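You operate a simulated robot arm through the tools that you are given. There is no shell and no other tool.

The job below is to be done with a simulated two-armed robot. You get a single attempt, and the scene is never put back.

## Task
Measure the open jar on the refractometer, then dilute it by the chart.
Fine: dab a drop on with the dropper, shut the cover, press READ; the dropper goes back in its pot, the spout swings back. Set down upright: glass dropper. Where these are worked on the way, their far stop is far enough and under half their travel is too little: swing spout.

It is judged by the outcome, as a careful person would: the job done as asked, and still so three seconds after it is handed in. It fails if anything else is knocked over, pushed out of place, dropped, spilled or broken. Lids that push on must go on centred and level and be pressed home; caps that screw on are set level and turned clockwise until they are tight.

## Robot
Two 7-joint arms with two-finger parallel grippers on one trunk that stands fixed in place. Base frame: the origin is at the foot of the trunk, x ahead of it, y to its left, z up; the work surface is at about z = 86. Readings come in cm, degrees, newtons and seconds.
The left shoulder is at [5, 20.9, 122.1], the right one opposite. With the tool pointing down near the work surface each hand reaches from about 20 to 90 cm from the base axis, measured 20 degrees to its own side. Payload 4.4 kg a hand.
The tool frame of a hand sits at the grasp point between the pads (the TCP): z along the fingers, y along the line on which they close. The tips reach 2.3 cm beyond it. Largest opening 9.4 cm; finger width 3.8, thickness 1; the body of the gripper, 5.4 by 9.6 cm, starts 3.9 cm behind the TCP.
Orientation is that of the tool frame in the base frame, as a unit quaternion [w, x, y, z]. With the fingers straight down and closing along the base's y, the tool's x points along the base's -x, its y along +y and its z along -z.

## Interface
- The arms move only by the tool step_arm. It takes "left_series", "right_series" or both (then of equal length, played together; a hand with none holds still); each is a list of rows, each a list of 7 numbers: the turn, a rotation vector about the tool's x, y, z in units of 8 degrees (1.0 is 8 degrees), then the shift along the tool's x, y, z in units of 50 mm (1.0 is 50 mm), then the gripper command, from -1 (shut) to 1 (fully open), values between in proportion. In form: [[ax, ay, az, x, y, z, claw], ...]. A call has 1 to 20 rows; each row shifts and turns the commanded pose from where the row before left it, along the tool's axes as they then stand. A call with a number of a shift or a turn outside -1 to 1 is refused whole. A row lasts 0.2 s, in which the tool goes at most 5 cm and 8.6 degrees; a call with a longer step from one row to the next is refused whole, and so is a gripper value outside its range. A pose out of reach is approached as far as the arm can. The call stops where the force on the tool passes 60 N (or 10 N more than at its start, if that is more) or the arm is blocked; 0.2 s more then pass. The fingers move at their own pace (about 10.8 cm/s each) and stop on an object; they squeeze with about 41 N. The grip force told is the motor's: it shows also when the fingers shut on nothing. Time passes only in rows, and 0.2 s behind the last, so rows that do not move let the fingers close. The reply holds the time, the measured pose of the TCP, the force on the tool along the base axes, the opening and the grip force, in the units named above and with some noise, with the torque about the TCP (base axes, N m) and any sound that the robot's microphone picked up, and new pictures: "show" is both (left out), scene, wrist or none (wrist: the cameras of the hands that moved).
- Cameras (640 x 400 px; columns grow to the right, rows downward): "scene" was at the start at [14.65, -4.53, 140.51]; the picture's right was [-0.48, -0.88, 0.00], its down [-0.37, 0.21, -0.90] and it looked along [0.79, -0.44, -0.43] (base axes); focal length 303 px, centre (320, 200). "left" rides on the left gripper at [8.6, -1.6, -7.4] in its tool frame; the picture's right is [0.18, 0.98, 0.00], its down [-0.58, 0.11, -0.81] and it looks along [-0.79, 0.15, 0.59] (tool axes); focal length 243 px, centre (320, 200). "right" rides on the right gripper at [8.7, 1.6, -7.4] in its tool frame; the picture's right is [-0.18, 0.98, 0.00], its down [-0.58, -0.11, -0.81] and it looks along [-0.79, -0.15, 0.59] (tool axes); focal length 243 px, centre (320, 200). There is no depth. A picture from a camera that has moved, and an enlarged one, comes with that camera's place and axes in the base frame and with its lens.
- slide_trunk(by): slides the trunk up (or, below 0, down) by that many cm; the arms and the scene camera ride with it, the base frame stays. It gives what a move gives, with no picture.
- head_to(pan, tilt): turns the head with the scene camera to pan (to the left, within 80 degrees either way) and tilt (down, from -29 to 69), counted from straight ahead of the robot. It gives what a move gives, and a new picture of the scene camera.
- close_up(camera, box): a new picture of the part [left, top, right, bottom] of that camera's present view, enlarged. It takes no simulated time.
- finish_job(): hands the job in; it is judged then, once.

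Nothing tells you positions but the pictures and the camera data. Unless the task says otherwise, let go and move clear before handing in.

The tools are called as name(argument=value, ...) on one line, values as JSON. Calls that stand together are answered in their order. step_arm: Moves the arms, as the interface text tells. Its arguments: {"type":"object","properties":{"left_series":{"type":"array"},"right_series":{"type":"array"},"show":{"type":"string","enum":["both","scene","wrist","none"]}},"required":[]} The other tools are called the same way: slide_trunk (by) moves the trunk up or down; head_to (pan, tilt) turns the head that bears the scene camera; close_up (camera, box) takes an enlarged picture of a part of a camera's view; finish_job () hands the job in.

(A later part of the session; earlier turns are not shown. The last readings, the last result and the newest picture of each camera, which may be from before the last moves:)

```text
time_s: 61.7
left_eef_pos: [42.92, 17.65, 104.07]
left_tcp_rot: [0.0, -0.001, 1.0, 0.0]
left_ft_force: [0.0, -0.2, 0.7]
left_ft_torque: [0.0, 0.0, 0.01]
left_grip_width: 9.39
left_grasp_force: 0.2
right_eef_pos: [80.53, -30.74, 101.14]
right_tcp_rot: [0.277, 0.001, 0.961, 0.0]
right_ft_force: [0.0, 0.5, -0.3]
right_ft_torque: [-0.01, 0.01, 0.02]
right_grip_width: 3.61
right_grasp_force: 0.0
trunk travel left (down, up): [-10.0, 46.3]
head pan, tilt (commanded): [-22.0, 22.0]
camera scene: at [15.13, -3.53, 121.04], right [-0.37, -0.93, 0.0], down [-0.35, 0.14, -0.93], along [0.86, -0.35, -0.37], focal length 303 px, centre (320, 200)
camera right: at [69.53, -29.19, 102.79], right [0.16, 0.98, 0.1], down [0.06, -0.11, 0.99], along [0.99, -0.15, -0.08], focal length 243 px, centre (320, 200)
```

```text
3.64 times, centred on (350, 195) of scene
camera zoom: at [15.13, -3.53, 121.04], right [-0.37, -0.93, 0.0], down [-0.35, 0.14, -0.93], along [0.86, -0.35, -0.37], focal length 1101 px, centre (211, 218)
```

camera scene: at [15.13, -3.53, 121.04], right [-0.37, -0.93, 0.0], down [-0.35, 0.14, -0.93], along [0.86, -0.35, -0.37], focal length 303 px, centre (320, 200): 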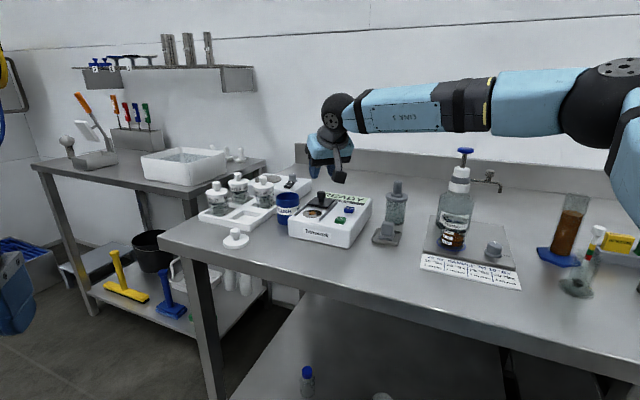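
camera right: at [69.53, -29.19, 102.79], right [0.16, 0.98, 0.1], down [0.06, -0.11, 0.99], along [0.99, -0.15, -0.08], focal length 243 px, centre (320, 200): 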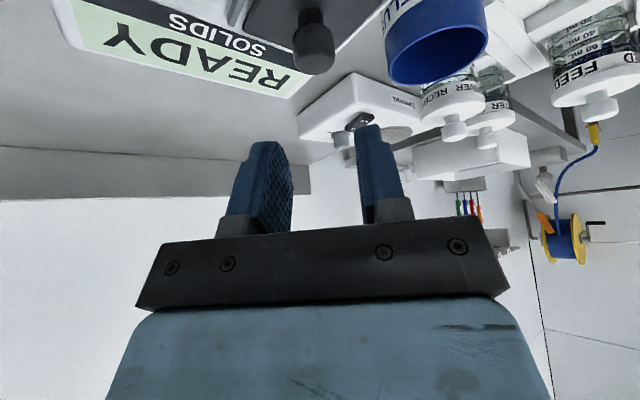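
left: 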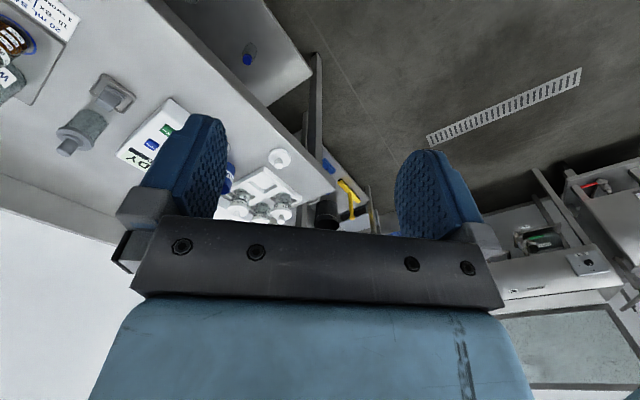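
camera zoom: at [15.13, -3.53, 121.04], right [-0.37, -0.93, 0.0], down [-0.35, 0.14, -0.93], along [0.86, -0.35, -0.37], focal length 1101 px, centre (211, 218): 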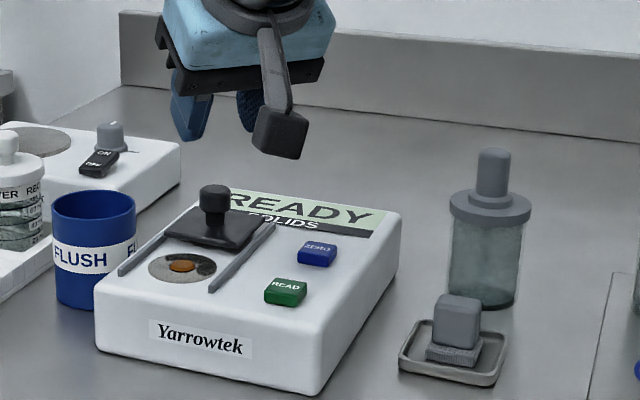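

The drop sits on the prism, and the cover knob is at about (81.8, -30.65). I'll lower the fingers astride it.

step_arm(right_series=[[0, 0, 0, 0.191, 0.006, 0.352, -0.23], [0, 0, 0, 0.191, 0.006, 0.352, -0.23], [0, 0, 0, 0.17, 0.006, 0.315, -0.23], [0, 0, 0, 0, 0, 0, -0.23]], show="none")

close_up(camera="right", box=[200, 60, 440, 210])

close_up(camera="scene", box=[280, 140, 380, 250])

```text
time_s: 62.7
left_eef_pos: [43.01, 17.71, 104.12]
left_tcp_rot: [0.0, 0.0, 1.0, -0.001]
left_ft_force: [-0.9, 0.5, 0.2]
left_ft_torque: [-0.01, -0.01, -0.02]
left_grip_width: 9.39
left_grasp_force: 0.0
right_eef_pos: [80.97, -30.68, 95.03]
right_tcp_rot: [0.276, 0.001, 0.961, 0.0]
right_ft_force: [-0.2, -0.1, 2.4]
right_ft_torque: [0.03, 0.01, -0.05]
right_grip_width: 3.63
right_grasp_force: 0.2
trunk travel left (down, up): [-10.0, 46.3]
head pan, tilt (commanded): [-22.0, 22.0]
```

```text
2.67 times, centred on (320, 135) of right
camera zoom: at [69.86, -29.12, 96.85], right [0.16, 0.98, 0.1], down [0.06, -0.11, 0.99], along [0.99, -0.15, -0.08], focal length 647 px, centre (320, 373)
```

zoom: 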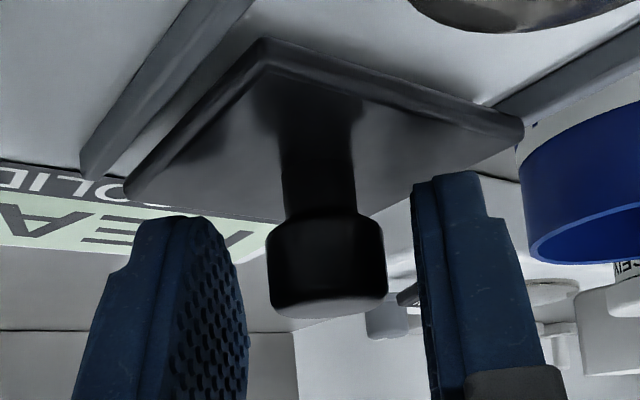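

```text
3.64 times, centred on (330, 195) of scene
camera zoom: at [15.16, -3.56, 121.03], right [-0.37, -0.93, 0.0], down [-0.35, 0.14, -0.93], along [0.86, -0.35, -0.37], focal length 1101 px, centre (284, 218)
```

zoom: 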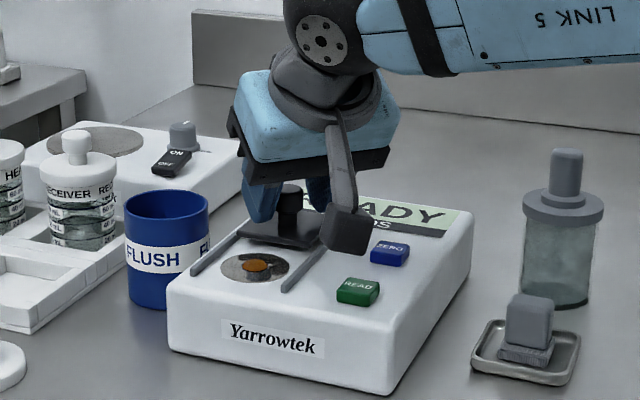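

Knob is between the fingers again. I'll raise a hair (light touch under the tips), narrow the gap and draw the cover back over the prism.

step_arm(right_series=[[0, 0, 0, -0.021, 0, -0.034, -0.3], [0, 0, 0, 0, 0, 0, -0.404], [0, 0, 0, 0.12, 0.141, -0.075, -0.404], [0, 0, 0, 0.12, 0.141, -0.075, -0.404], [0, 0, 0, 0.12, 0.141, -0.075, -0.404], [0, 0, 0, 0.12, 0.141, -0.075, -0.404], [0, 0, 0, 0.12, 0.141, -0.075, -0.404], [0, 0, 0, 0, 0, 0, -0.404]], show="wrist")

close_up(camera="scene", box=[280, 140, 380, 250])

close_up(camera="right", box=[200, 60, 440, 210])

```text
time_s: 64.5
left_eef_pos: [43.02, 17.67, 104.12]
left_tcp_rot: [0.0, 0.0, 1.0, -0.001]
left_ft_force: [0.4, 0.2, -0.4]
left_ft_torque: [0.03, 0.02, 0.0]
left_grip_width: 9.4
left_grasp_force: 0.0
right_eef_pos: [77.28, -27.06, 95.27]
right_tcp_rot: [0.276, 0.0, 0.961, 0.0]
right_ft_force: [0.0, -0.2, -1.0]
right_ft_torque: [-0.02, 0.02, 0.0]
right_grip_width: 2.81
right_grasp_force: 0.7
trunk travel left (down, up): [-10.0, 46.3]
head pan, tilt (commanded): [-22.0, 22.0]
camera right: at [66.2, -25.58, 97.0], right [0.16, 0.98, 0.1], down [0.07, -0.11, 0.99], along [0.99, -0.15, -0.08], focal length 243 px, centre (320, 200)
```

right: 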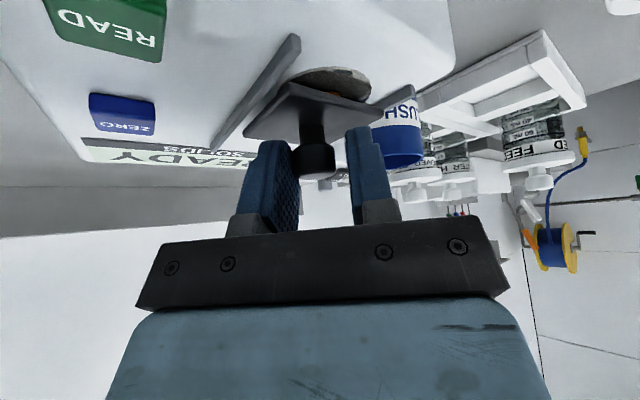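

```text
3.64 times, centred on (330, 195) of scene
camera zoom: at [15.18, -3.57, 121.02], right [-0.37, -0.93, 0.0], down [-0.35, 0.14, -0.93], along [0.86, -0.35, -0.37], focal length 1101 px, centre (284, 218)
```

zoom: 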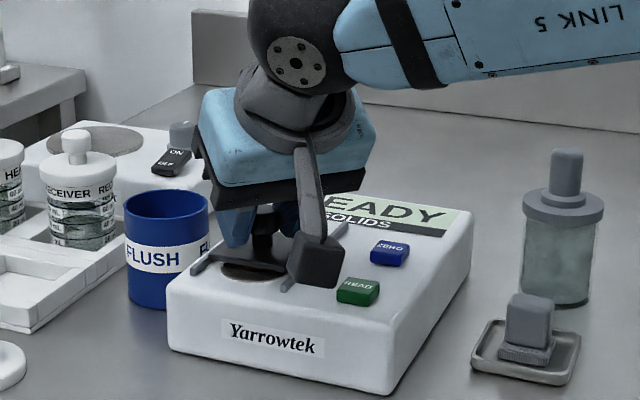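

```text
2.67 times, centred on (320, 135) of right
camera zoom: at [66.2, -25.58, 97.0], right [0.16, 0.98, 0.1], down [0.07, -0.11, 0.99], along [0.99, -0.15, -0.08], focal length 647 px, centre (320, 373)
```

zoom: 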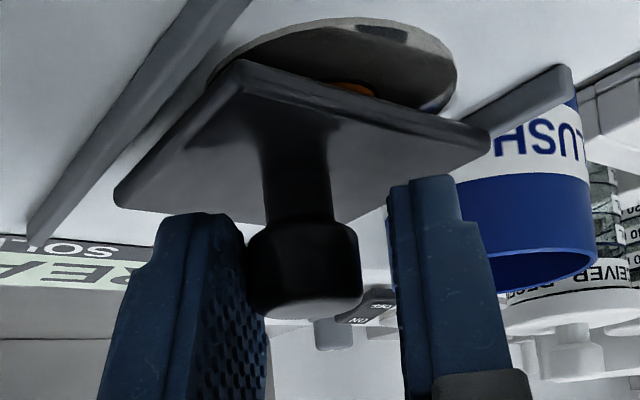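

The cover has about 1.2 cm left to travel. I'll continue in smaller steps until the stop.

step_arm(right_series=[[0, 0, 0, 0.096, 0.113, -0.06, -0.404], [0, 0, 0, 0.06, 0.07, -0.0375, -0.404], [0, 0, 0, 0, 0, 0, -0.404]], show="none")

close_up(camera="scene", box=[280, 140, 380, 250])

close_up(camera="right", box=[200, 60, 440, 210])

```text
time_s: 65.3
left_eef_pos: [42.95, 17.73, 104.09]
left_tcp_rot: [0.0, 0.001, 1.0, 0.0]
left_ft_force: [0.4, 0.0, 0.2]
left_ft_torque: [0.03, -0.02, -0.01]
left_grip_width: 9.4
left_grasp_force: 0.1
right_eef_pos: [76.35, -26.19, 95.31]
right_tcp_rot: [0.277, 0.0, 0.961, 0.0]
right_ft_force: [-0.9, -0.3, 0.0]
right_ft_torque: [-0.01, 0.01, -0.01]
right_grip_width: 2.82
right_grasp_force: 0.2
trunk travel left (down, up): [-10.0, 46.3]
head pan, tilt (commanded): [-22.0, 22.0]
```

```text
3.64 times, centred on (330, 195) of scene
camera zoom: at [15.18, -3.57, 121.03], right [-0.37, -0.93, 0.0], down [-0.35, 0.14, -0.93], along [0.86, -0.35, -0.37], focal length 1101 px, centre (284, 218)
```

zoom: 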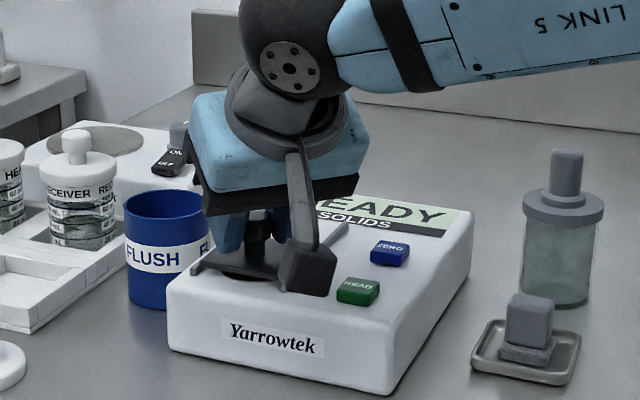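

```text
2.67 times, centred on (320, 135) of right
camera zoom: at [65.27, -24.69, 97.09], right [0.16, 0.98, 0.1], down [0.06, -0.11, 0.99], along [0.99, -0.15, -0.08], focal length 647 px, centre (320, 373)
```

zoom: 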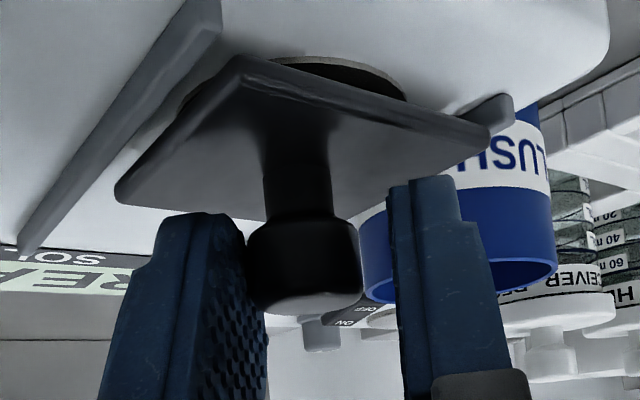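

Nearly at the original shut position. A bit further to make sure it's against the stop.

step_arm(right_series=[[0, 0, 0, 0.036, 0.042, -0.0225, -0.404], [0, 0, 0, 0.036, 0.042, -0.0225, -0.404], [0, 0, 0, 0, 0, 0, -0.404]], show="none")

close_up(camera="scene", box=[280, 140, 380, 250])

close_up(camera="right", box=[200, 60, 440, 210])

```text
time_s: 66.1
left_eef_pos: [43.11, 17.72, 104.13]
left_tcp_rot: [0.0, 0.001, 1.0, 0.0]
left_ft_force: [-0.1, 0.8, 1.2]
left_ft_torque: [0.0, 0.01, 0.01]
left_grip_width: 9.44
left_grasp_force: 0.2
right_eef_pos: [76.05, -26.06, 95.04]
right_tcp_rot: [0.276, 0.0, 0.961, 0.0]
right_ft_force: [3.9, -9.6, 1.6]
right_ft_torque: [-0.21, -0.08, -0.11]
right_grip_width: 3.23
right_grasp_force: 5.4
trunk travel left (down, up): [-10.0, 46.3]
head pan, tilt (commanded): [-22.0, 22.0]
```

```text
3.64 times, centred on (330, 195) of scene
camera zoom: at [15.2, -3.65, 121.02], right [-0.37, -0.93, 0.0], down [-0.35, 0.14, -0.93], along [0.86, -0.35, -0.38], focal length 1101 px, centre (284, 218)
```

zoom: 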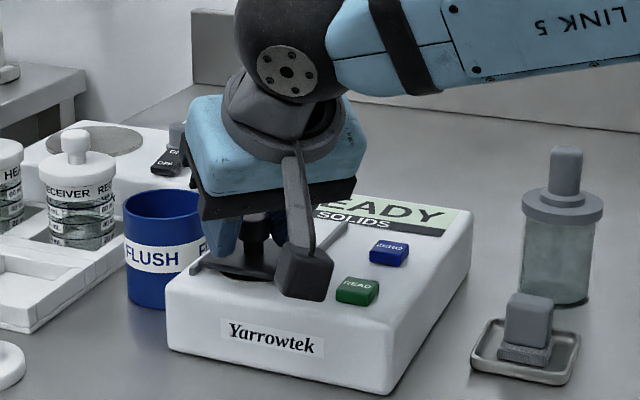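

```text
2.67 times, centred on (320, 135) of right
camera zoom: at [64.9, -24.4, 97.01], right [0.16, 0.98, 0.1], down [0.06, -0.11, 0.99], along [0.99, -0.15, -0.08], focal length 647 px, centre (320, 373)
```

zoom: 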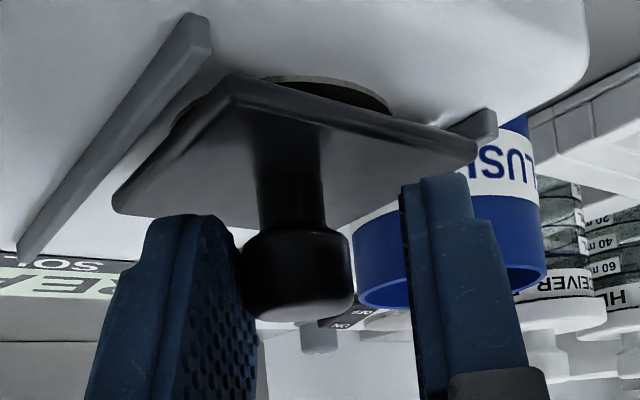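

The cover is shut against its stop (force rose to about 10 N). I'll back off, rise clear, straighten the hand with closed fingers and go over the READ button at about (70.6, -31).

step_arm(right_series=[[0, 0, 0, -0.054, -0.063, 0.034, -0.3], [0, 0, 0, 0, 0, 0, -0.15], [0, 0, 0, -0.283, 0, -0.452, -0.15], [0, 0, 0, -0.283, 0, -0.452, -0.15], [0, 0, 0, -0.283, 0, -0.452, -0.5], [0, 0, 0, 0.44, -0.5, -0.275, -1], [0, 0, 0, 0.44, -0.5, -0.275, -1], [0, 1, 0, 0, 0, 0, -1], [0, 1, 0, 0, 0, 0, -1], [0, 1, 0, 0, 0, 0, -1], [0, 1, 0, 0, 0, 0, -1], [0, 0, 0, 0, 0, 0, -1]], show="both")

close_up(camera="scene", box=[280, 140, 400, 250])

close_up(camera="right", box=[240, 0, 440, 150])

```text
time_s: 68.7
left_eef_pos: [42.93, 17.73, 104.04]
left_tcp_rot: [0.0, 0.0, 1.0, 0.001]
left_ft_force: [0.2, -0.2, 0.8]
left_ft_torque: [0.01, -0.02, -0.01]
left_grip_width: 9.4
left_grasp_force: 0.1
right_eef_pos: [71.28, -31.2, 103.31]
right_tcp_rot: [0.0, 0.0, 1.0, 0.0]
right_ft_force: [-0.9, -0.6, 0.8]
right_ft_torque: [0.0, -0.02, 0.01]
right_grip_width: 0.0
right_grasp_force: 40.6
trunk travel left (down, up): [-10.0, 46.3]
head pan, tilt (commanded): [-22.0, 22.0]
camera scene: at [15.16, -3.55, 121.03], right [-0.37, -0.93, 0.0], down [-0.35, 0.14, -0.93], along [0.86, -0.35, -0.37], focal length 303 px, centre (320, 200)
camera right: at [62.71, -29.64, 110.88], right [0.18, 0.98, 0.0], down [0.58, -0.11, 0.81], along [0.79, -0.15, -0.59], focal length 243 px, centre (320, 200)
```

scene: 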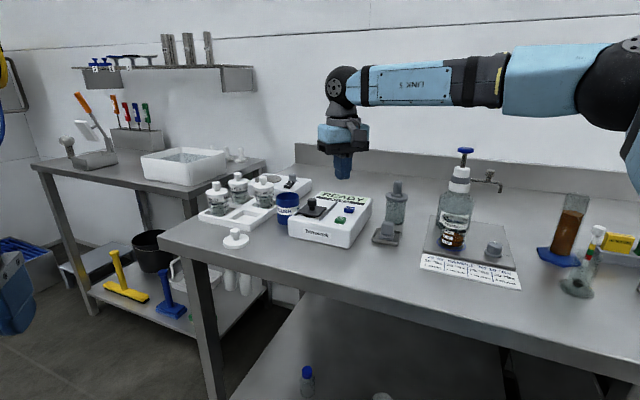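
right: 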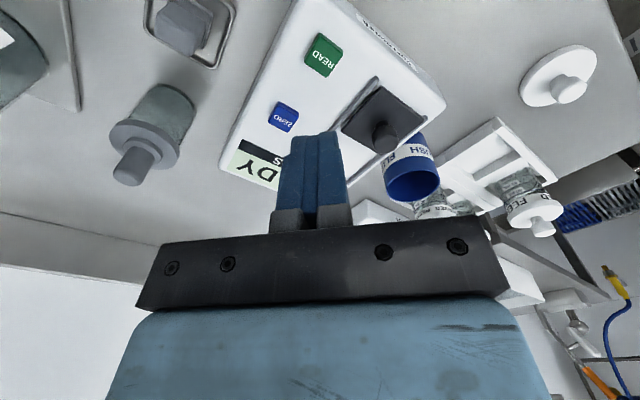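

```text
3.64 times, centred on (340, 195) of scene
camera zoom: at [15.16, -3.55, 121.03], right [-0.37, -0.93, 0.0], down [-0.35, 0.14, -0.93], along [0.86, -0.35, -0.37], focal length 1101 px, centre (247, 218)
```

zoom: 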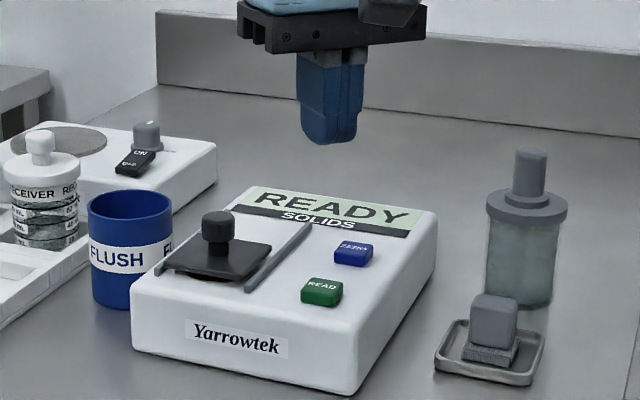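

```text
2.67 times, centred on (340, 75) of right
camera zoom: at [62.71, -29.64, 110.88], right [0.18, 0.98, 0.0], down [0.58, -0.11, 0.81], along [0.79, -0.15, -0.59], focal length 647 px, centre (267, 533)
```

zoom: 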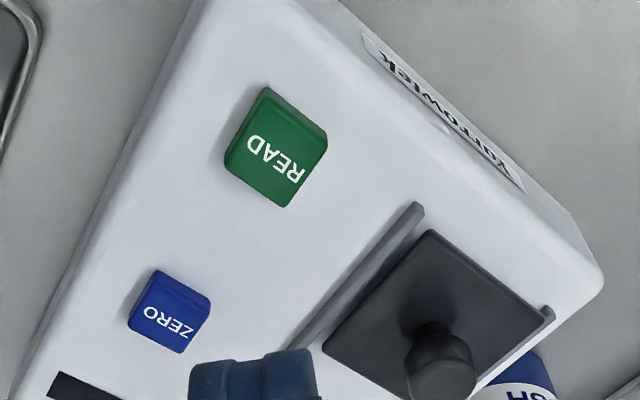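

READ is at about (70.75, -30.9). I'll shift slightly and come down to just above it.

step_arm(right_series=[[0, 0, 0, 0.11, 0.062, 0, -1], [0, 0, 0, 0, 0, 0.56, -1], [0, 0, 0, 0, 0, 0.56, -1], [0, 0, 0, 0, 0, 0.5, -1], [0, 0, 0, 0, 0, 0, -1]], show="none")

close_up(camera="scene", box=[290, 160, 380, 250])

close_up(camera="right", box=[240, 50, 400, 150])

```text
time_s: 69.9
left_eef_pos: [43.01, 17.74, 104.07]
left_tcp_rot: [0.001, -0.001, 1.0, 0.0]
left_ft_force: [-0.2, 0.0, -0.2]
left_ft_torque: [0.01, -0.02, -0.01]
left_grip_width: 9.39
left_grasp_force: 0.1
right_eef_pos: [70.63, -30.69, 95.25]
right_tcp_rot: [0.0, 0.0, 1.0, -0.001]
right_ft_force: [0.1, -0.2, 0.4]
right_ft_torque: [-0.01, 0.03, -0.02]
right_grip_width: 0.0
right_grasp_force: 41.0
trunk travel left (down, up): [-10.0, 46.3]
head pan, tilt (commanded): [-22.0, 22.0]
```

```text
4.44 times, centred on (335, 205) of scene
camera zoom: at [15.16, -3.55, 121.03], right [-0.37, -0.93, 0.0], down [-0.35, 0.14, -0.93], along [0.86, -0.35, -0.37], focal length 1345 px, centre (253, 178)
```

zoom: 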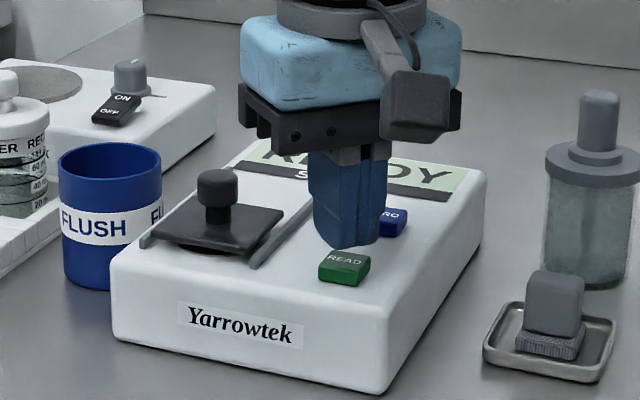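

```text
4.00 times, centred on (320, 100) of right
camera zoom: at [62.11, -29.23, 102.72], right [0.18, 0.98, 0.0], down [0.58, -0.11, 0.81], along [0.79, -0.15, -0.59], focal length 970 px, centre (320, 600)
```

zoom: 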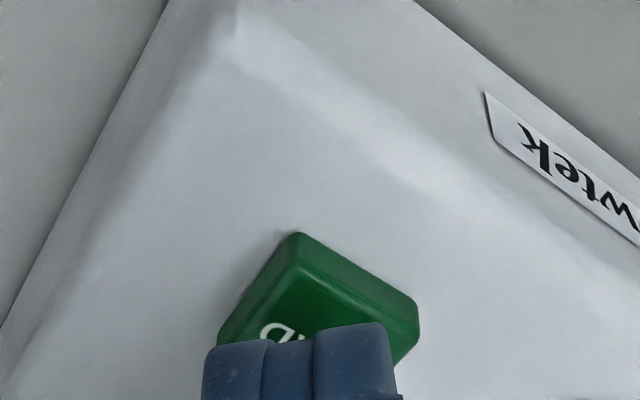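

Fingertips hover just above READ. I'll press down in small steps and watch force, sound and display.

step_arm(right_series=[[0, 0, 0, 0, 0.02, 0.06, -1], [0, 0, 0, 0, 0, 0.06, -1], [0, 0, 0, 0, 0, 0.05, -1], [0, 0, 0, 0, 0, 0.05, -1], [0, 0, 0, 0, 0, 0, -1]], show="none")

close_up(camera="scene", box=[290, 160, 380, 250])

```text
time_s: 71.1
left_eef_pos: [42.89, 17.76, 104.11]
left_tcp_rot: [0.0, 0.0, 1.0, 0.0]
left_ft_force: [0.3, 0.1, -0.2]
left_ft_torque: [-0.01, 0.0, 0.02]
left_grip_width: 9.4
left_grasp_force: 0.1
right_eef_pos: [70.58, -30.68, 94.17]
right_tcp_rot: [0.0, 0.001, 1.0, 0.0]
right_ft_force: [-0.8, -0.3, 0.3]
right_ft_torque: [0.03, 0.01, -0.01]
right_grip_width: 0.03
right_grasp_force: 40.7
trunk travel left (down, up): [-10.0, 46.3]
head pan, tilt (commanded): [-22.0, 22.0]
```

```text
4.44 times, centred on (335, 205) of scene
camera zoom: at [15.18, -3.57, 121.03], right [-0.37, -0.93, 0.0], down [-0.35, 0.14, -0.93], along [0.86, -0.35, -0.37], focal length 1345 px, centre (253, 178)
```

zoom: 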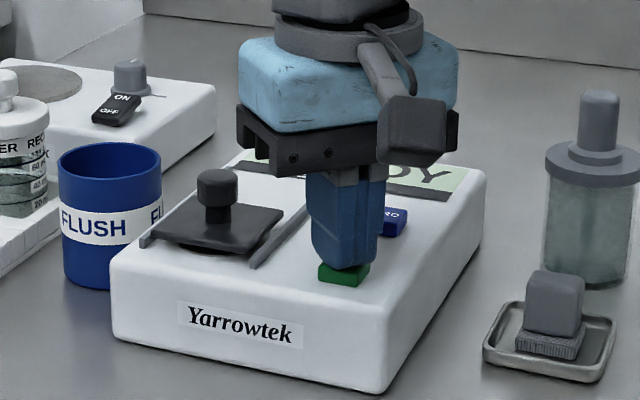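

No contact force yet. Continue pressing in small steps.

step_arm(right_series=[[0, 0, 0, 0, 0, 0.04, -1], [0, 0, 0, 0, 0, 0.04, -1], [0, 0, 0, 0, 0, 0, -1]], show="none")

close_up(camera="scene", box=[290, 160, 380, 250])

```text
time_s: 71.9
left_eef_pos: [42.97, 17.63, 104.12]
left_tcp_rot: [0.0, 0.0, 1.0, 0.0]
left_ft_force: [-0.6, -0.5, -0.5]
left_ft_torque: [-0.01, 0.02, -0.03]
left_grip_width: 9.4
left_grasp_force: 0.0
right_eef_pos: [70.61, -30.63, 93.79]
right_tcp_rot: [0.001, -0.001, 1.0, 0.0]
right_ft_force: [0.4, 1.2, 1.5]
right_ft_torque: [0.01, -0.01, 0.0]
right_grip_width: 0.02
right_grasp_force: 41.2
trunk travel left (down, up): [-10.0, 46.3]
head pan, tilt (commanded): [-22.0, 22.0]
heard: click
```

```text
4.44 times, centred on (335, 205) of scene
camera zoom: at [15.17, -3.56, 121.03], right [-0.37, -0.93, 0.0], down [-0.35, 0.14, -0.93], along [0.86, -0.35, -0.37], focal length 1345 px, centre (253, 178)
```

zoom: 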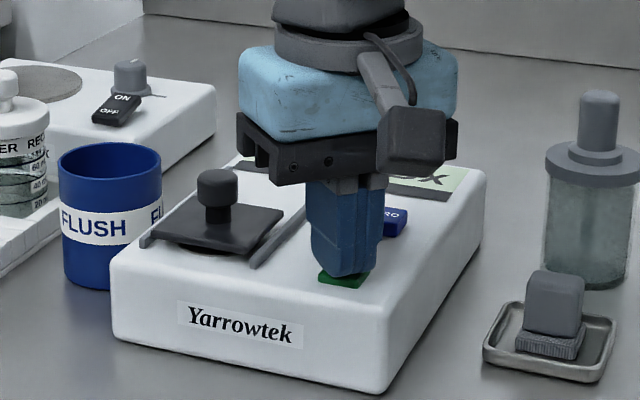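

A click was heard and the display has changed. I'll lift straight up and read it.

step_arm(right_series=[[0, 0, 0, 0, 0, -0.3, -1], [0, 0, 0, 0, 0, -0.8, -1], [0, 0, 0, 0, 0, -0.9, -1], [0, 0, 0, 0, 0, -0.6, -1], [0, 0, 0, 0.3, -0.3, -0.4, -1], [0, 0, 0, 0, 0, 0, -1]], show="both")

close_up(camera="scene", box=[290, 170, 380, 250])

close_up(camera="right", box=[220, 60, 380, 180])

```text
time_s: 73.3
left_eef_pos: [43.07, 17.65, 103.99]
left_tcp_rot: [0.0, 0.0, 1.0, 0.0]
left_ft_force: [0.0, -0.2, -0.6]
left_ft_torque: [0.05, 0.01, -0.01]
left_grip_width: 9.41
left_grasp_force: 0.1
right_eef_pos: [68.94, -32.22, 108.78]
right_tcp_rot: [0.0, 0.0, 1.0, 0.0]
right_ft_force: [0.3, -0.3, 0.8]
right_ft_torque: [0.03, 0.01, 0.01]
right_grip_width: 0.0
right_grasp_force: 40.7
trunk travel left (down, up): [-10.0, 46.3]
head pan, tilt (commanded): [-22.0, 22.0]
camera scene: at [15.25, -3.59, 121.01], right [-0.37, -0.93, 0.0], down [-0.35, 0.14, -0.93], along [0.86, -0.35, -0.38], focal length 303 px, centre (320, 200)
camera right: at [60.53, -30.65, 116.22], right [0.18, 0.98, 0.0], down [0.58, -0.11, 0.81], along [0.79, -0.15, -0.59], focal length 243 px, centre (320, 200)
```

scene: 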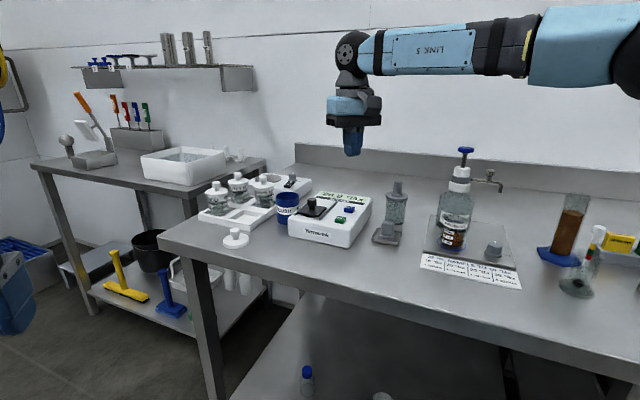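
right: 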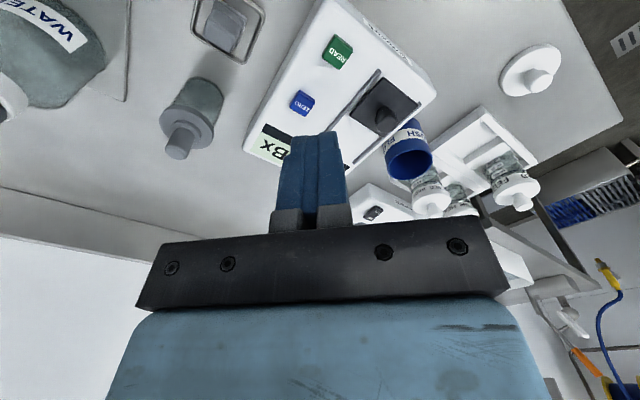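

```text
5.00 times, centred on (335, 210) of scene
camera zoom: at [15.25, -3.59, 121.01], right [-0.37, -0.93, 0.0], down [-0.35, 0.14, -0.93], along [0.86, -0.35, -0.38], focal length 1514 px, centre (245, 150)
```

zoom: 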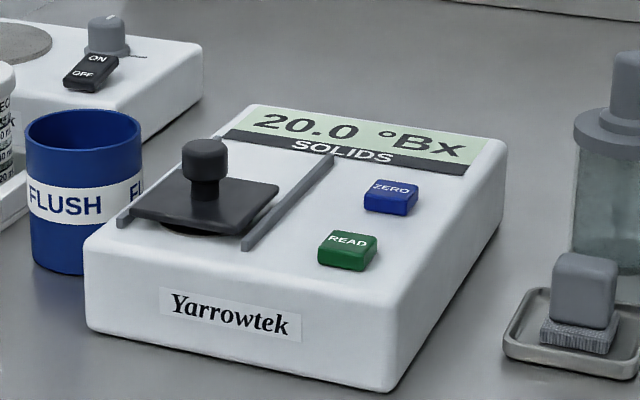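

```text
3.33 times, centred on (300, 120) of right
camera zoom: at [60.53, -30.65, 116.22], right [0.18, 0.98, 0.0], down [0.58, -0.11, 0.81], along [0.79, -0.15, -0.59], focal length 809 px, centre (387, 467)
```

zoom: 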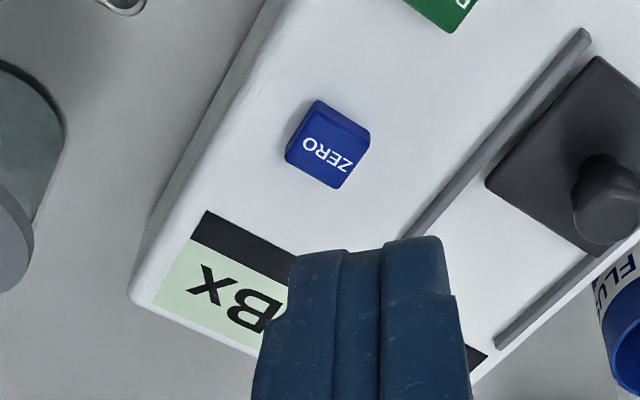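

The reading is 20.0 °Bx, so the chart calls for 2 strokes at the 10 mL setting. Next I'll take the closed right hand round to the far side of the pump spout, tilted 16°, ready to swing it over the jar.

step_arm(right_series=[[0, 0, 0, 0.436, -0.712, -0.128, -1], [0, 0, 0, 0.436, -0.712, -0.128, -1], [0, 0, 0, 0.436, -0.712, -0.128, -1], [0, 0, 0, 0.436, -0.712, -0.128, -1], [0, 0, 0, 0.436, -0.712, -0.128, -1], [0, 0, 0, -0.025, -0.925, 0, -1], [0, 0, 0, -0.025, -0.925, 0, -1], [0, 0, 0, -0.025, -0.925, 0, -1], [0, 0, 0, -0.025, -0.925, 0, -1], [0, -1, 0, 0, 0, 0, -1], [0, -1, 0, 0, 0, 0, -1], [0, 0, 0, 0, 0, 0, -1]], show="wrist")

head_to(pan=-40, tilt=18)

close_up(camera="right", box=[220, 0, 460, 150])

```text
time_s: 75.9
left_eef_pos: [43.08, 17.71, 104.1]
left_tcp_rot: [-0.001, 0.0, 1.0, 0.0]
left_ft_force: [-0.4, 0.2, -0.2]
left_ft_torque: [-0.01, 0.0, 0.0]
left_grip_width: 9.39
left_grasp_force: 0.1
right_eef_pos: [56.81, -64.34, 111.06]
right_tcp_rot: [0.14, 0.0, 0.99, 0.0]
right_ft_force: [0.0, -0.7, 0.0]
right_ft_torque: [0.02, -0.02, 0.01]
right_grip_width: 0.0
right_grasp_force: 41.2
right hand out of reach, approached as far as the arm can: row 8, 9
trunk travel left (down, up): [-10.0, 46.3]
head pan, tilt (commanded): [-22.0, 22.0]
camera right: at [46.57, -62.9, 115.85], right [0.18, 0.98, 0.05], down [0.34, -0.11, 0.94], along [0.93, -0.15, -0.35], focal length 243 px, centre (320, 200)
```

right: 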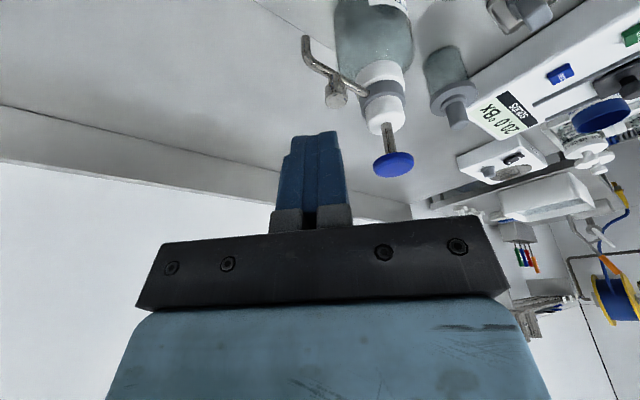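

```text
time_s: 76.8
left_eef_pos: [43.04, 17.72, 104.08]
left_tcp_rot: [0.001, 0.0, 1.0, 0.0]
left_ft_force: [-0.4, -0.4, -0.4]
left_ft_torque: [-0.04, -0.01, 0.0]
left_grip_width: 9.42
left_grasp_force: 0.0
right_eef_pos: [56.83, -64.31, 111.18]
right_tcp_rot: [0.139, 0.0, 0.99, 0.0]
right_ft_force: [1.0, -0.1, -0.3]
right_ft_torque: [-0.03, 0.0, -0.02]
right_grip_width: 0.02
right_grasp_force: 40.8
trunk travel left (down, up): [-10.0, 46.3]
head pan, tilt (commanded): [-40.0, 18.0]
camera scene: at [13.73, -6.09, 121.67], right [-0.64, -0.77, 0.0], down [-0.24, 0.2, -0.95], along [0.73, -0.61, -0.31], focal length 303 px, centre (320, 200)
```

scene: 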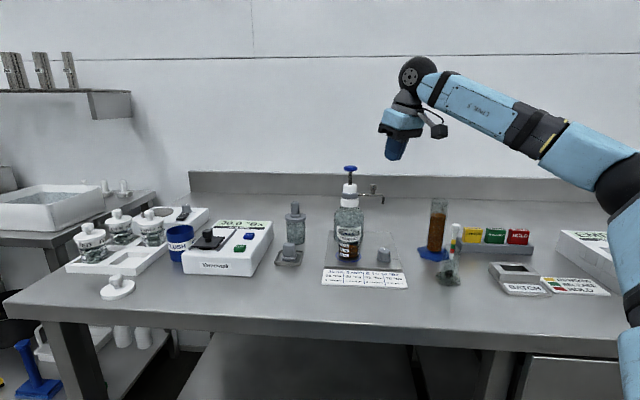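

```text
2.67 times, centred on (340, 75) of right
camera zoom: at [46.56, -62.86, 115.91], right [0.18, 0.98, 0.05], down [0.34, -0.11, 0.94], along [0.93, -0.15, -0.35], focal length 647 px, centre (267, 533)
```

zoom: 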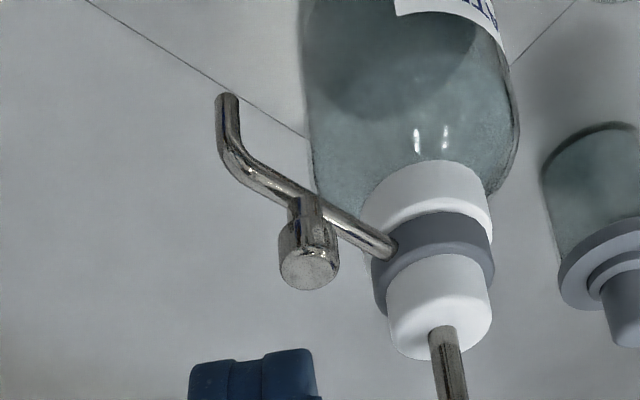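

The hand stopped at y=-64.3 while high. I'll lower it somewhat and then retry moving right, behind the spout.

step_arm(right_series=[[0, 0, 0, 0.193, 0, 0.673, -1], [0, 0, 0, 0.193, 0, 0.673, -1], [0, 0, 0, 0, -0.5, 0, -1], [0, 0, 0, 0, -0.5, 0, -1], [0, 0, 0, 0, 0, 0, -1]], show="both")

close_up(camera="right", box=[220, 0, 460, 150])

close_up(camera="scene", box=[310, 100, 470, 280])

```text
time_s: 78.0
left_eef_pos: [42.99, 17.75, 104.07]
left_tcp_rot: [0.0, 0.0, 1.0, -0.001]
left_ft_force: [0.1, -0.6, -0.4]
left_ft_torque: [0.0, 0.03, 0.01]
left_grip_width: 9.38
left_grasp_force: 0.0
right_eef_pos: [56.98, -65.62, 104.17]
right_tcp_rot: [0.139, 0.001, 0.99, 0.0]
right_ft_force: [0.4, -0.5, -0.6]
right_ft_torque: [0.02, 0.0, -0.01]
right_grip_width: 0.01
right_grasp_force: 41.8
right hand out of reach, approached as far as the arm can: row 3, 4
trunk travel left (down, up): [-10.0, 46.3]
head pan, tilt (commanded): [-40.0, 18.0]
camera scene: at [13.73, -6.09, 121.67], right [-0.64, -0.77, 0.0], down [-0.24, 0.2, -0.95], along [0.73, -0.61, -0.31], focal length 303 px, centre (320, 200)
camera right: at [46.7, -64.13, 108.96], right [0.18, 0.98, 0.05], down [0.34, -0.11, 0.94], along [0.93, -0.15, -0.35], focal length 243 px, centre (320, 200)
```

scene: 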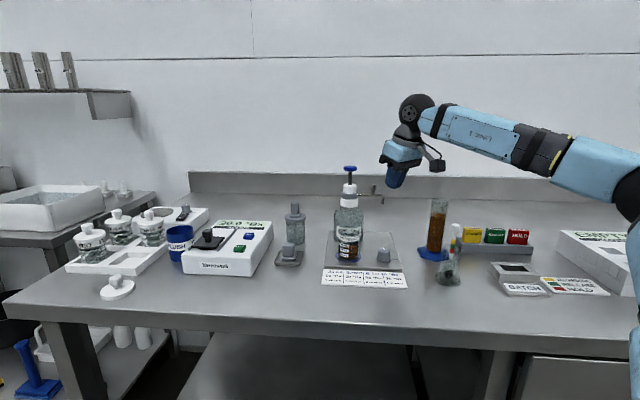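
right: 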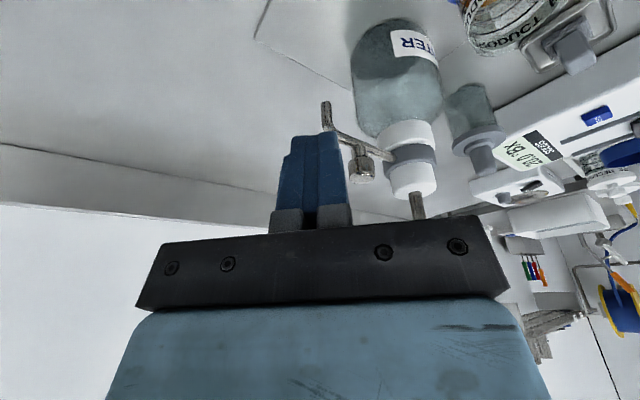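

```text
2.67 times, centred on (340, 75) of right
camera zoom: at [46.7, -64.13, 108.96], right [0.18, 0.98, 0.05], down [0.34, -0.11, 0.94], along [0.93, -0.15, -0.35], focal length 647 px, centre (267, 533)
```

zoom: 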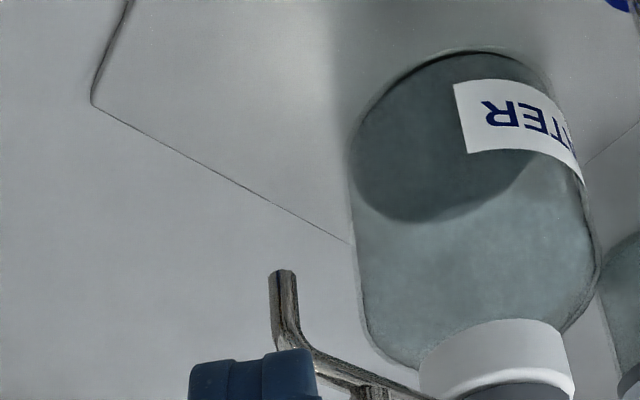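

```text
2.22 times, centred on (390, 190) of scene
camera zoom: at [13.73, -6.09, 121.67], right [-0.64, -0.77, 0.0], down [-0.24, 0.2, -0.95], along [0.73, -0.61, -0.31], focal length 673 px, centre (164, 222)
```

zoom: 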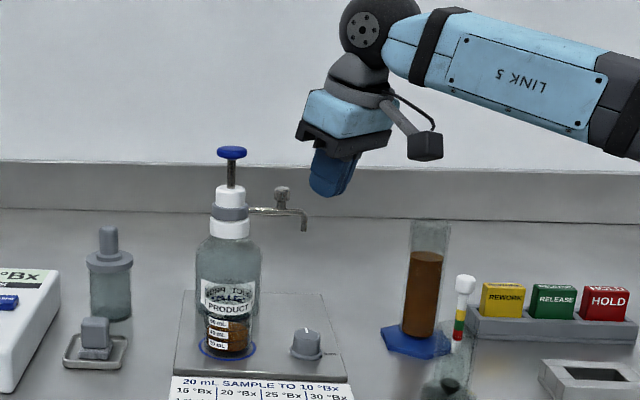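

The hand can't get fully behind the spout, so I'll instead straddle the little spout knob (about (61.6, -63.5), top z≈102) from above with open fingers, tilted 32° to stay clear of the pump head.

step_arm(right_series=[[0, 0, 0, -0.165, 0, -0.577, -1], [0, 0, 0, -0.05, 0.2, -0.2, -0.5], [0, -1, 0, 0, 0, 0, -0.23], [0, -1, 0, 0, 0, 0, -0.23], [0, 0, 0, -0.33, 0.11, 0.207, -0.23], [0, 0, 0, -0.33, 0.11, 0.207, -0.23], [0, 0, 0, 0, 0, 0, -0.23]], show="both")

close_up(camera="right", box=[200, 0, 440, 150])

close_up(camera="scene", box=[310, 120, 430, 220])

```text
time_s: 79.5
left_eef_pos: [43.0, 17.72, 104.11]
left_tcp_rot: [0.0, 0.0, 1.0, 0.0]
left_ft_force: [0.4, -0.4, 0.4]
left_ft_torque: [-0.01, 0.0, 0.03]
left_grip_width: 9.39
left_grasp_force: 0.1
right_eef_pos: [60.73, -63.55, 108.17]
right_tcp_rot: [0.276, 0.0, 0.961, 0.0]
right_ft_force: [0.0, 0.2, -0.1]
right_ft_torque: [0.02, 0.0, -0.02]
right_grip_width: 3.62
right_grasp_force: 0.1
trunk travel left (down, up): [-10.0, 46.3]
head pan, tilt (commanded): [-40.0, 18.0]
camera scene: at [13.73, -6.11, 121.67], right [-0.64, -0.77, 0.0], down [-0.24, 0.2, -0.95], along [0.73, -0.61, -0.31], focal length 303 px, centre (320, 200)
camera right: at [49.69, -62.08, 109.94], right [0.16, 0.98, 0.1], down [0.07, -0.11, 0.99], along [0.99, -0.15, -0.08], focal length 243 px, centre (320, 200)
```

scene: 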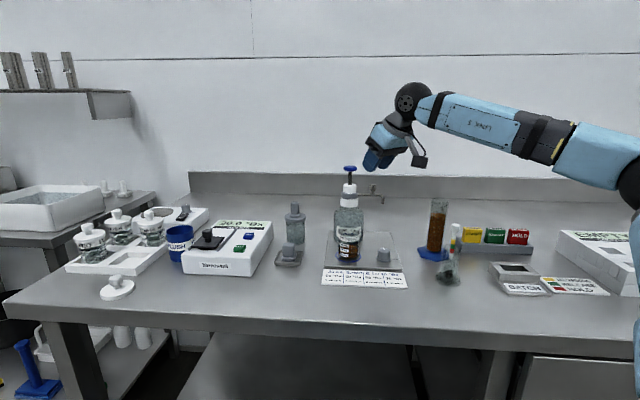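
right: 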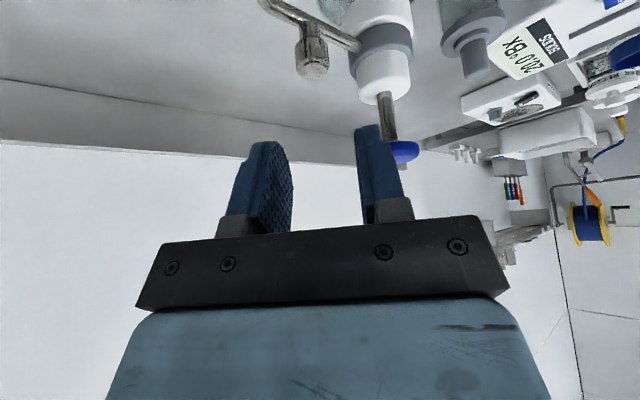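

```text
2.67 times, centred on (320, 75) of right
camera zoom: at [49.69, -62.08, 109.94], right [0.16, 0.98, 0.1], down [0.07, -0.11, 0.99], along [0.99, -0.15, -0.08], focal length 647 px, centre (320, 533)
```

zoom: 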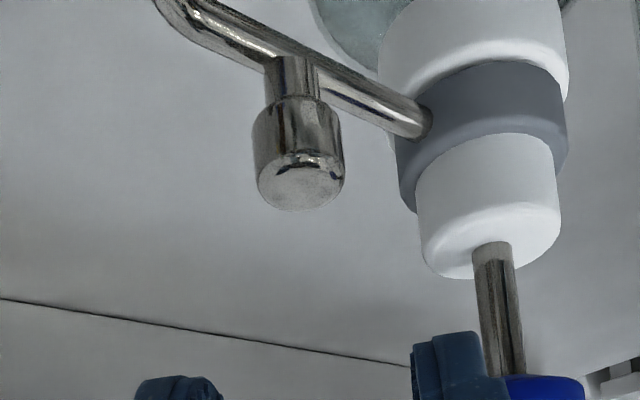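

```text
4.00 times, centred on (370, 170) of scene
camera zoom: at [13.73, -6.11, 121.67], right [-0.64, -0.77, 0.0], down [-0.24, 0.2, -0.95], along [0.73, -0.61, -0.31], focal length 1211 px, centre (120, 320)
```

zoom: 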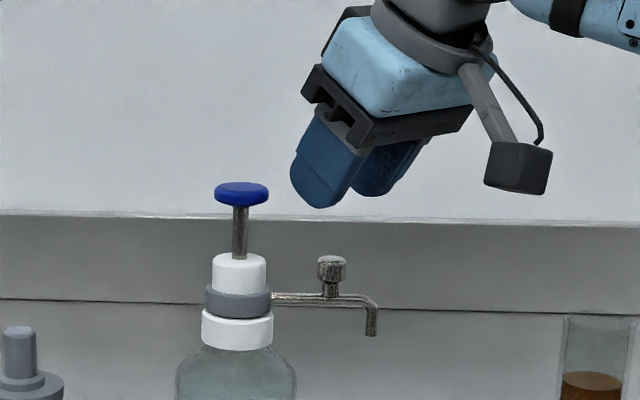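

Alignment over the spout knob is good. I'll lower the fingers astride it and check.

step_arm(right_series=[[0, 0, 0, 0.181, 0, 0.304, -0.23], [0, 0, 0, 0.181, 0, 0.304, -0.23], [0, 0, 0, 0.181, 0, 0.304, -0.23], [0, 0, 0, 0, 0, 0, -0.23]], show="none")

close_up(camera="right", box=[200, 60, 440, 210])

close_up(camera="scene", box=[310, 120, 430, 220])

```text
time_s: 80.5
left_eef_pos: [43.09, 17.63, 104.0]
left_tcp_rot: [0.001, 0.0, 1.0, 0.0]
left_ft_force: [-0.2, -0.7, 0.3]
left_ft_torque: [-0.02, 0.02, -0.02]
left_grip_width: 9.39
left_grasp_force: 0.1
right_eef_pos: [60.92, -63.59, 102.64]
right_tcp_rot: [0.275, 0.001, 0.961, -0.001]
right_ft_force: [0.3, -0.4, 0.8]
right_ft_torque: [-0.02, 0.0, 0.01]
right_grip_width: 3.63
right_grasp_force: 0.0
trunk travel left (down, up): [-10.0, 46.3]
head pan, tilt (commanded): [-40.0, 18.0]
```

```text
2.67 times, centred on (320, 135) of right
camera zoom: at [49.74, -62.06, 104.49], right [0.16, 0.98, 0.1], down [0.07, -0.11, 0.99], along [0.99, -0.15, -0.08], focal length 647 px, centre (320, 373)
```

zoom: 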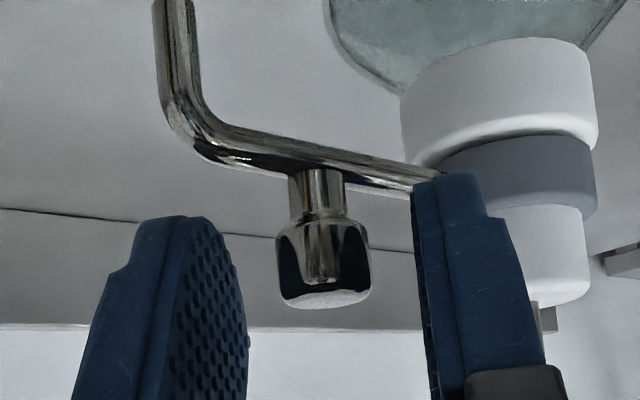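

```text
4.00 times, centred on (370, 170) of scene
camera zoom: at [13.72, -6.08, 121.68], right [-0.64, -0.77, 0.0], down [-0.24, 0.2, -0.95], along [0.73, -0.61, -0.31], focal length 1211 px, centre (120, 320)
```

zoom: 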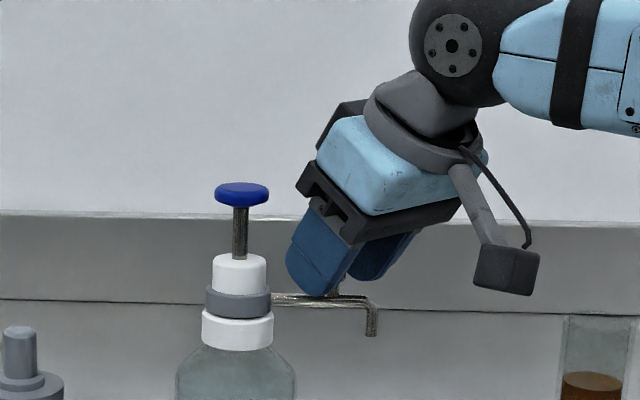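

The knob is straddled. I'll narrow the gap and swing the spout along its arc toward the jar, checking halfway.

step_arm(right_series=[[0, 0, 0, 0, 0, 0, -0.489], [0, 0, 0, 0, 0.06, 0, -0.489], [0, 0, 0, 0.0862, 0.1104, -0.0538, -0.489], [0, 0, 0, 0.0729, 0.123, -0.0456, -0.489], [0, 0, 0, 0.0587, 0.1332, -0.0367, -0.489], [0, 0, 0, 0.0431, 0.1412, -0.0269, -0.489], [0, 0, 0, 0.0268, 0.1466, -0.0167, -0.489], [0, 0, 0, 0.0102, 0.1496, -0.0064, -0.489], [0, 0, 0, 0, 0, 0, -0.489]], show="none")

close_up(camera="right", box=[200, 60, 440, 210])

close_up(camera="scene", box=[300, 130, 420, 280])

```text
time_s: 82.5
left_eef_pos: [43.06, 17.77, 103.96]
left_tcp_rot: [0.0, 0.0, 1.0, 0.0]
left_ft_force: [-0.4, 0.6, 0.1]
left_ft_torque: [-0.02, -0.04, 0.02]
left_grip_width: 9.39
left_grasp_force: 0.0
right_eef_pos: [59.2, -59.29, 102.71]
right_tcp_rot: [0.276, -0.001, 0.961, 0.0]
right_ft_force: [-0.4, 0.1, 0.1]
right_ft_torque: [-0.01, -0.01, -0.02]
right_grip_width: 2.43
right_grasp_force: 0.0
trunk travel left (down, up): [-10.0, 46.3]
head pan, tilt (commanded): [-40.0, 18.0]
```

```text
2.67 times, centred on (320, 135) of right
camera zoom: at [48.11, -57.74, 104.56], right [0.16, 0.98, 0.1], down [0.07, -0.11, 0.99], along [0.99, -0.15, -0.08], focal length 647 px, centre (320, 373)
```

zoom: 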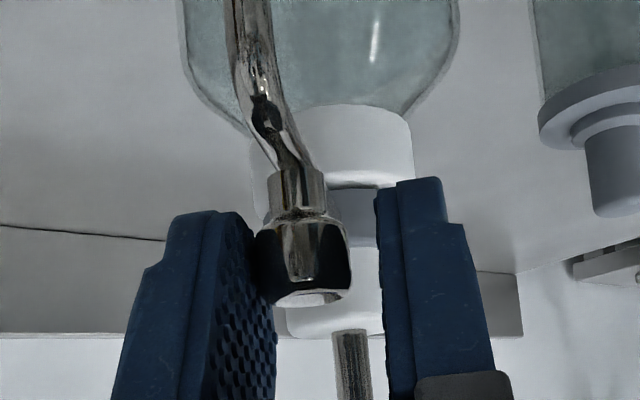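

```text
2.67 times, centred on (360, 205) of scene
camera zoom: at [13.73, -6.1, 121.67], right [-0.64, -0.77, 0.0], down [-0.24, 0.2, -0.95], along [0.73, -0.61, -0.31], focal length 807 px, centre (213, 187)
```

zoom: 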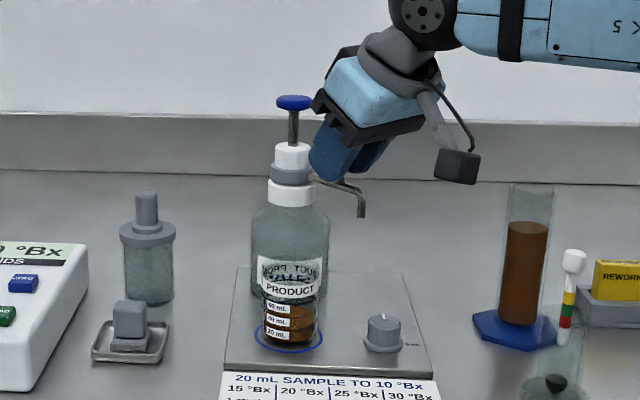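

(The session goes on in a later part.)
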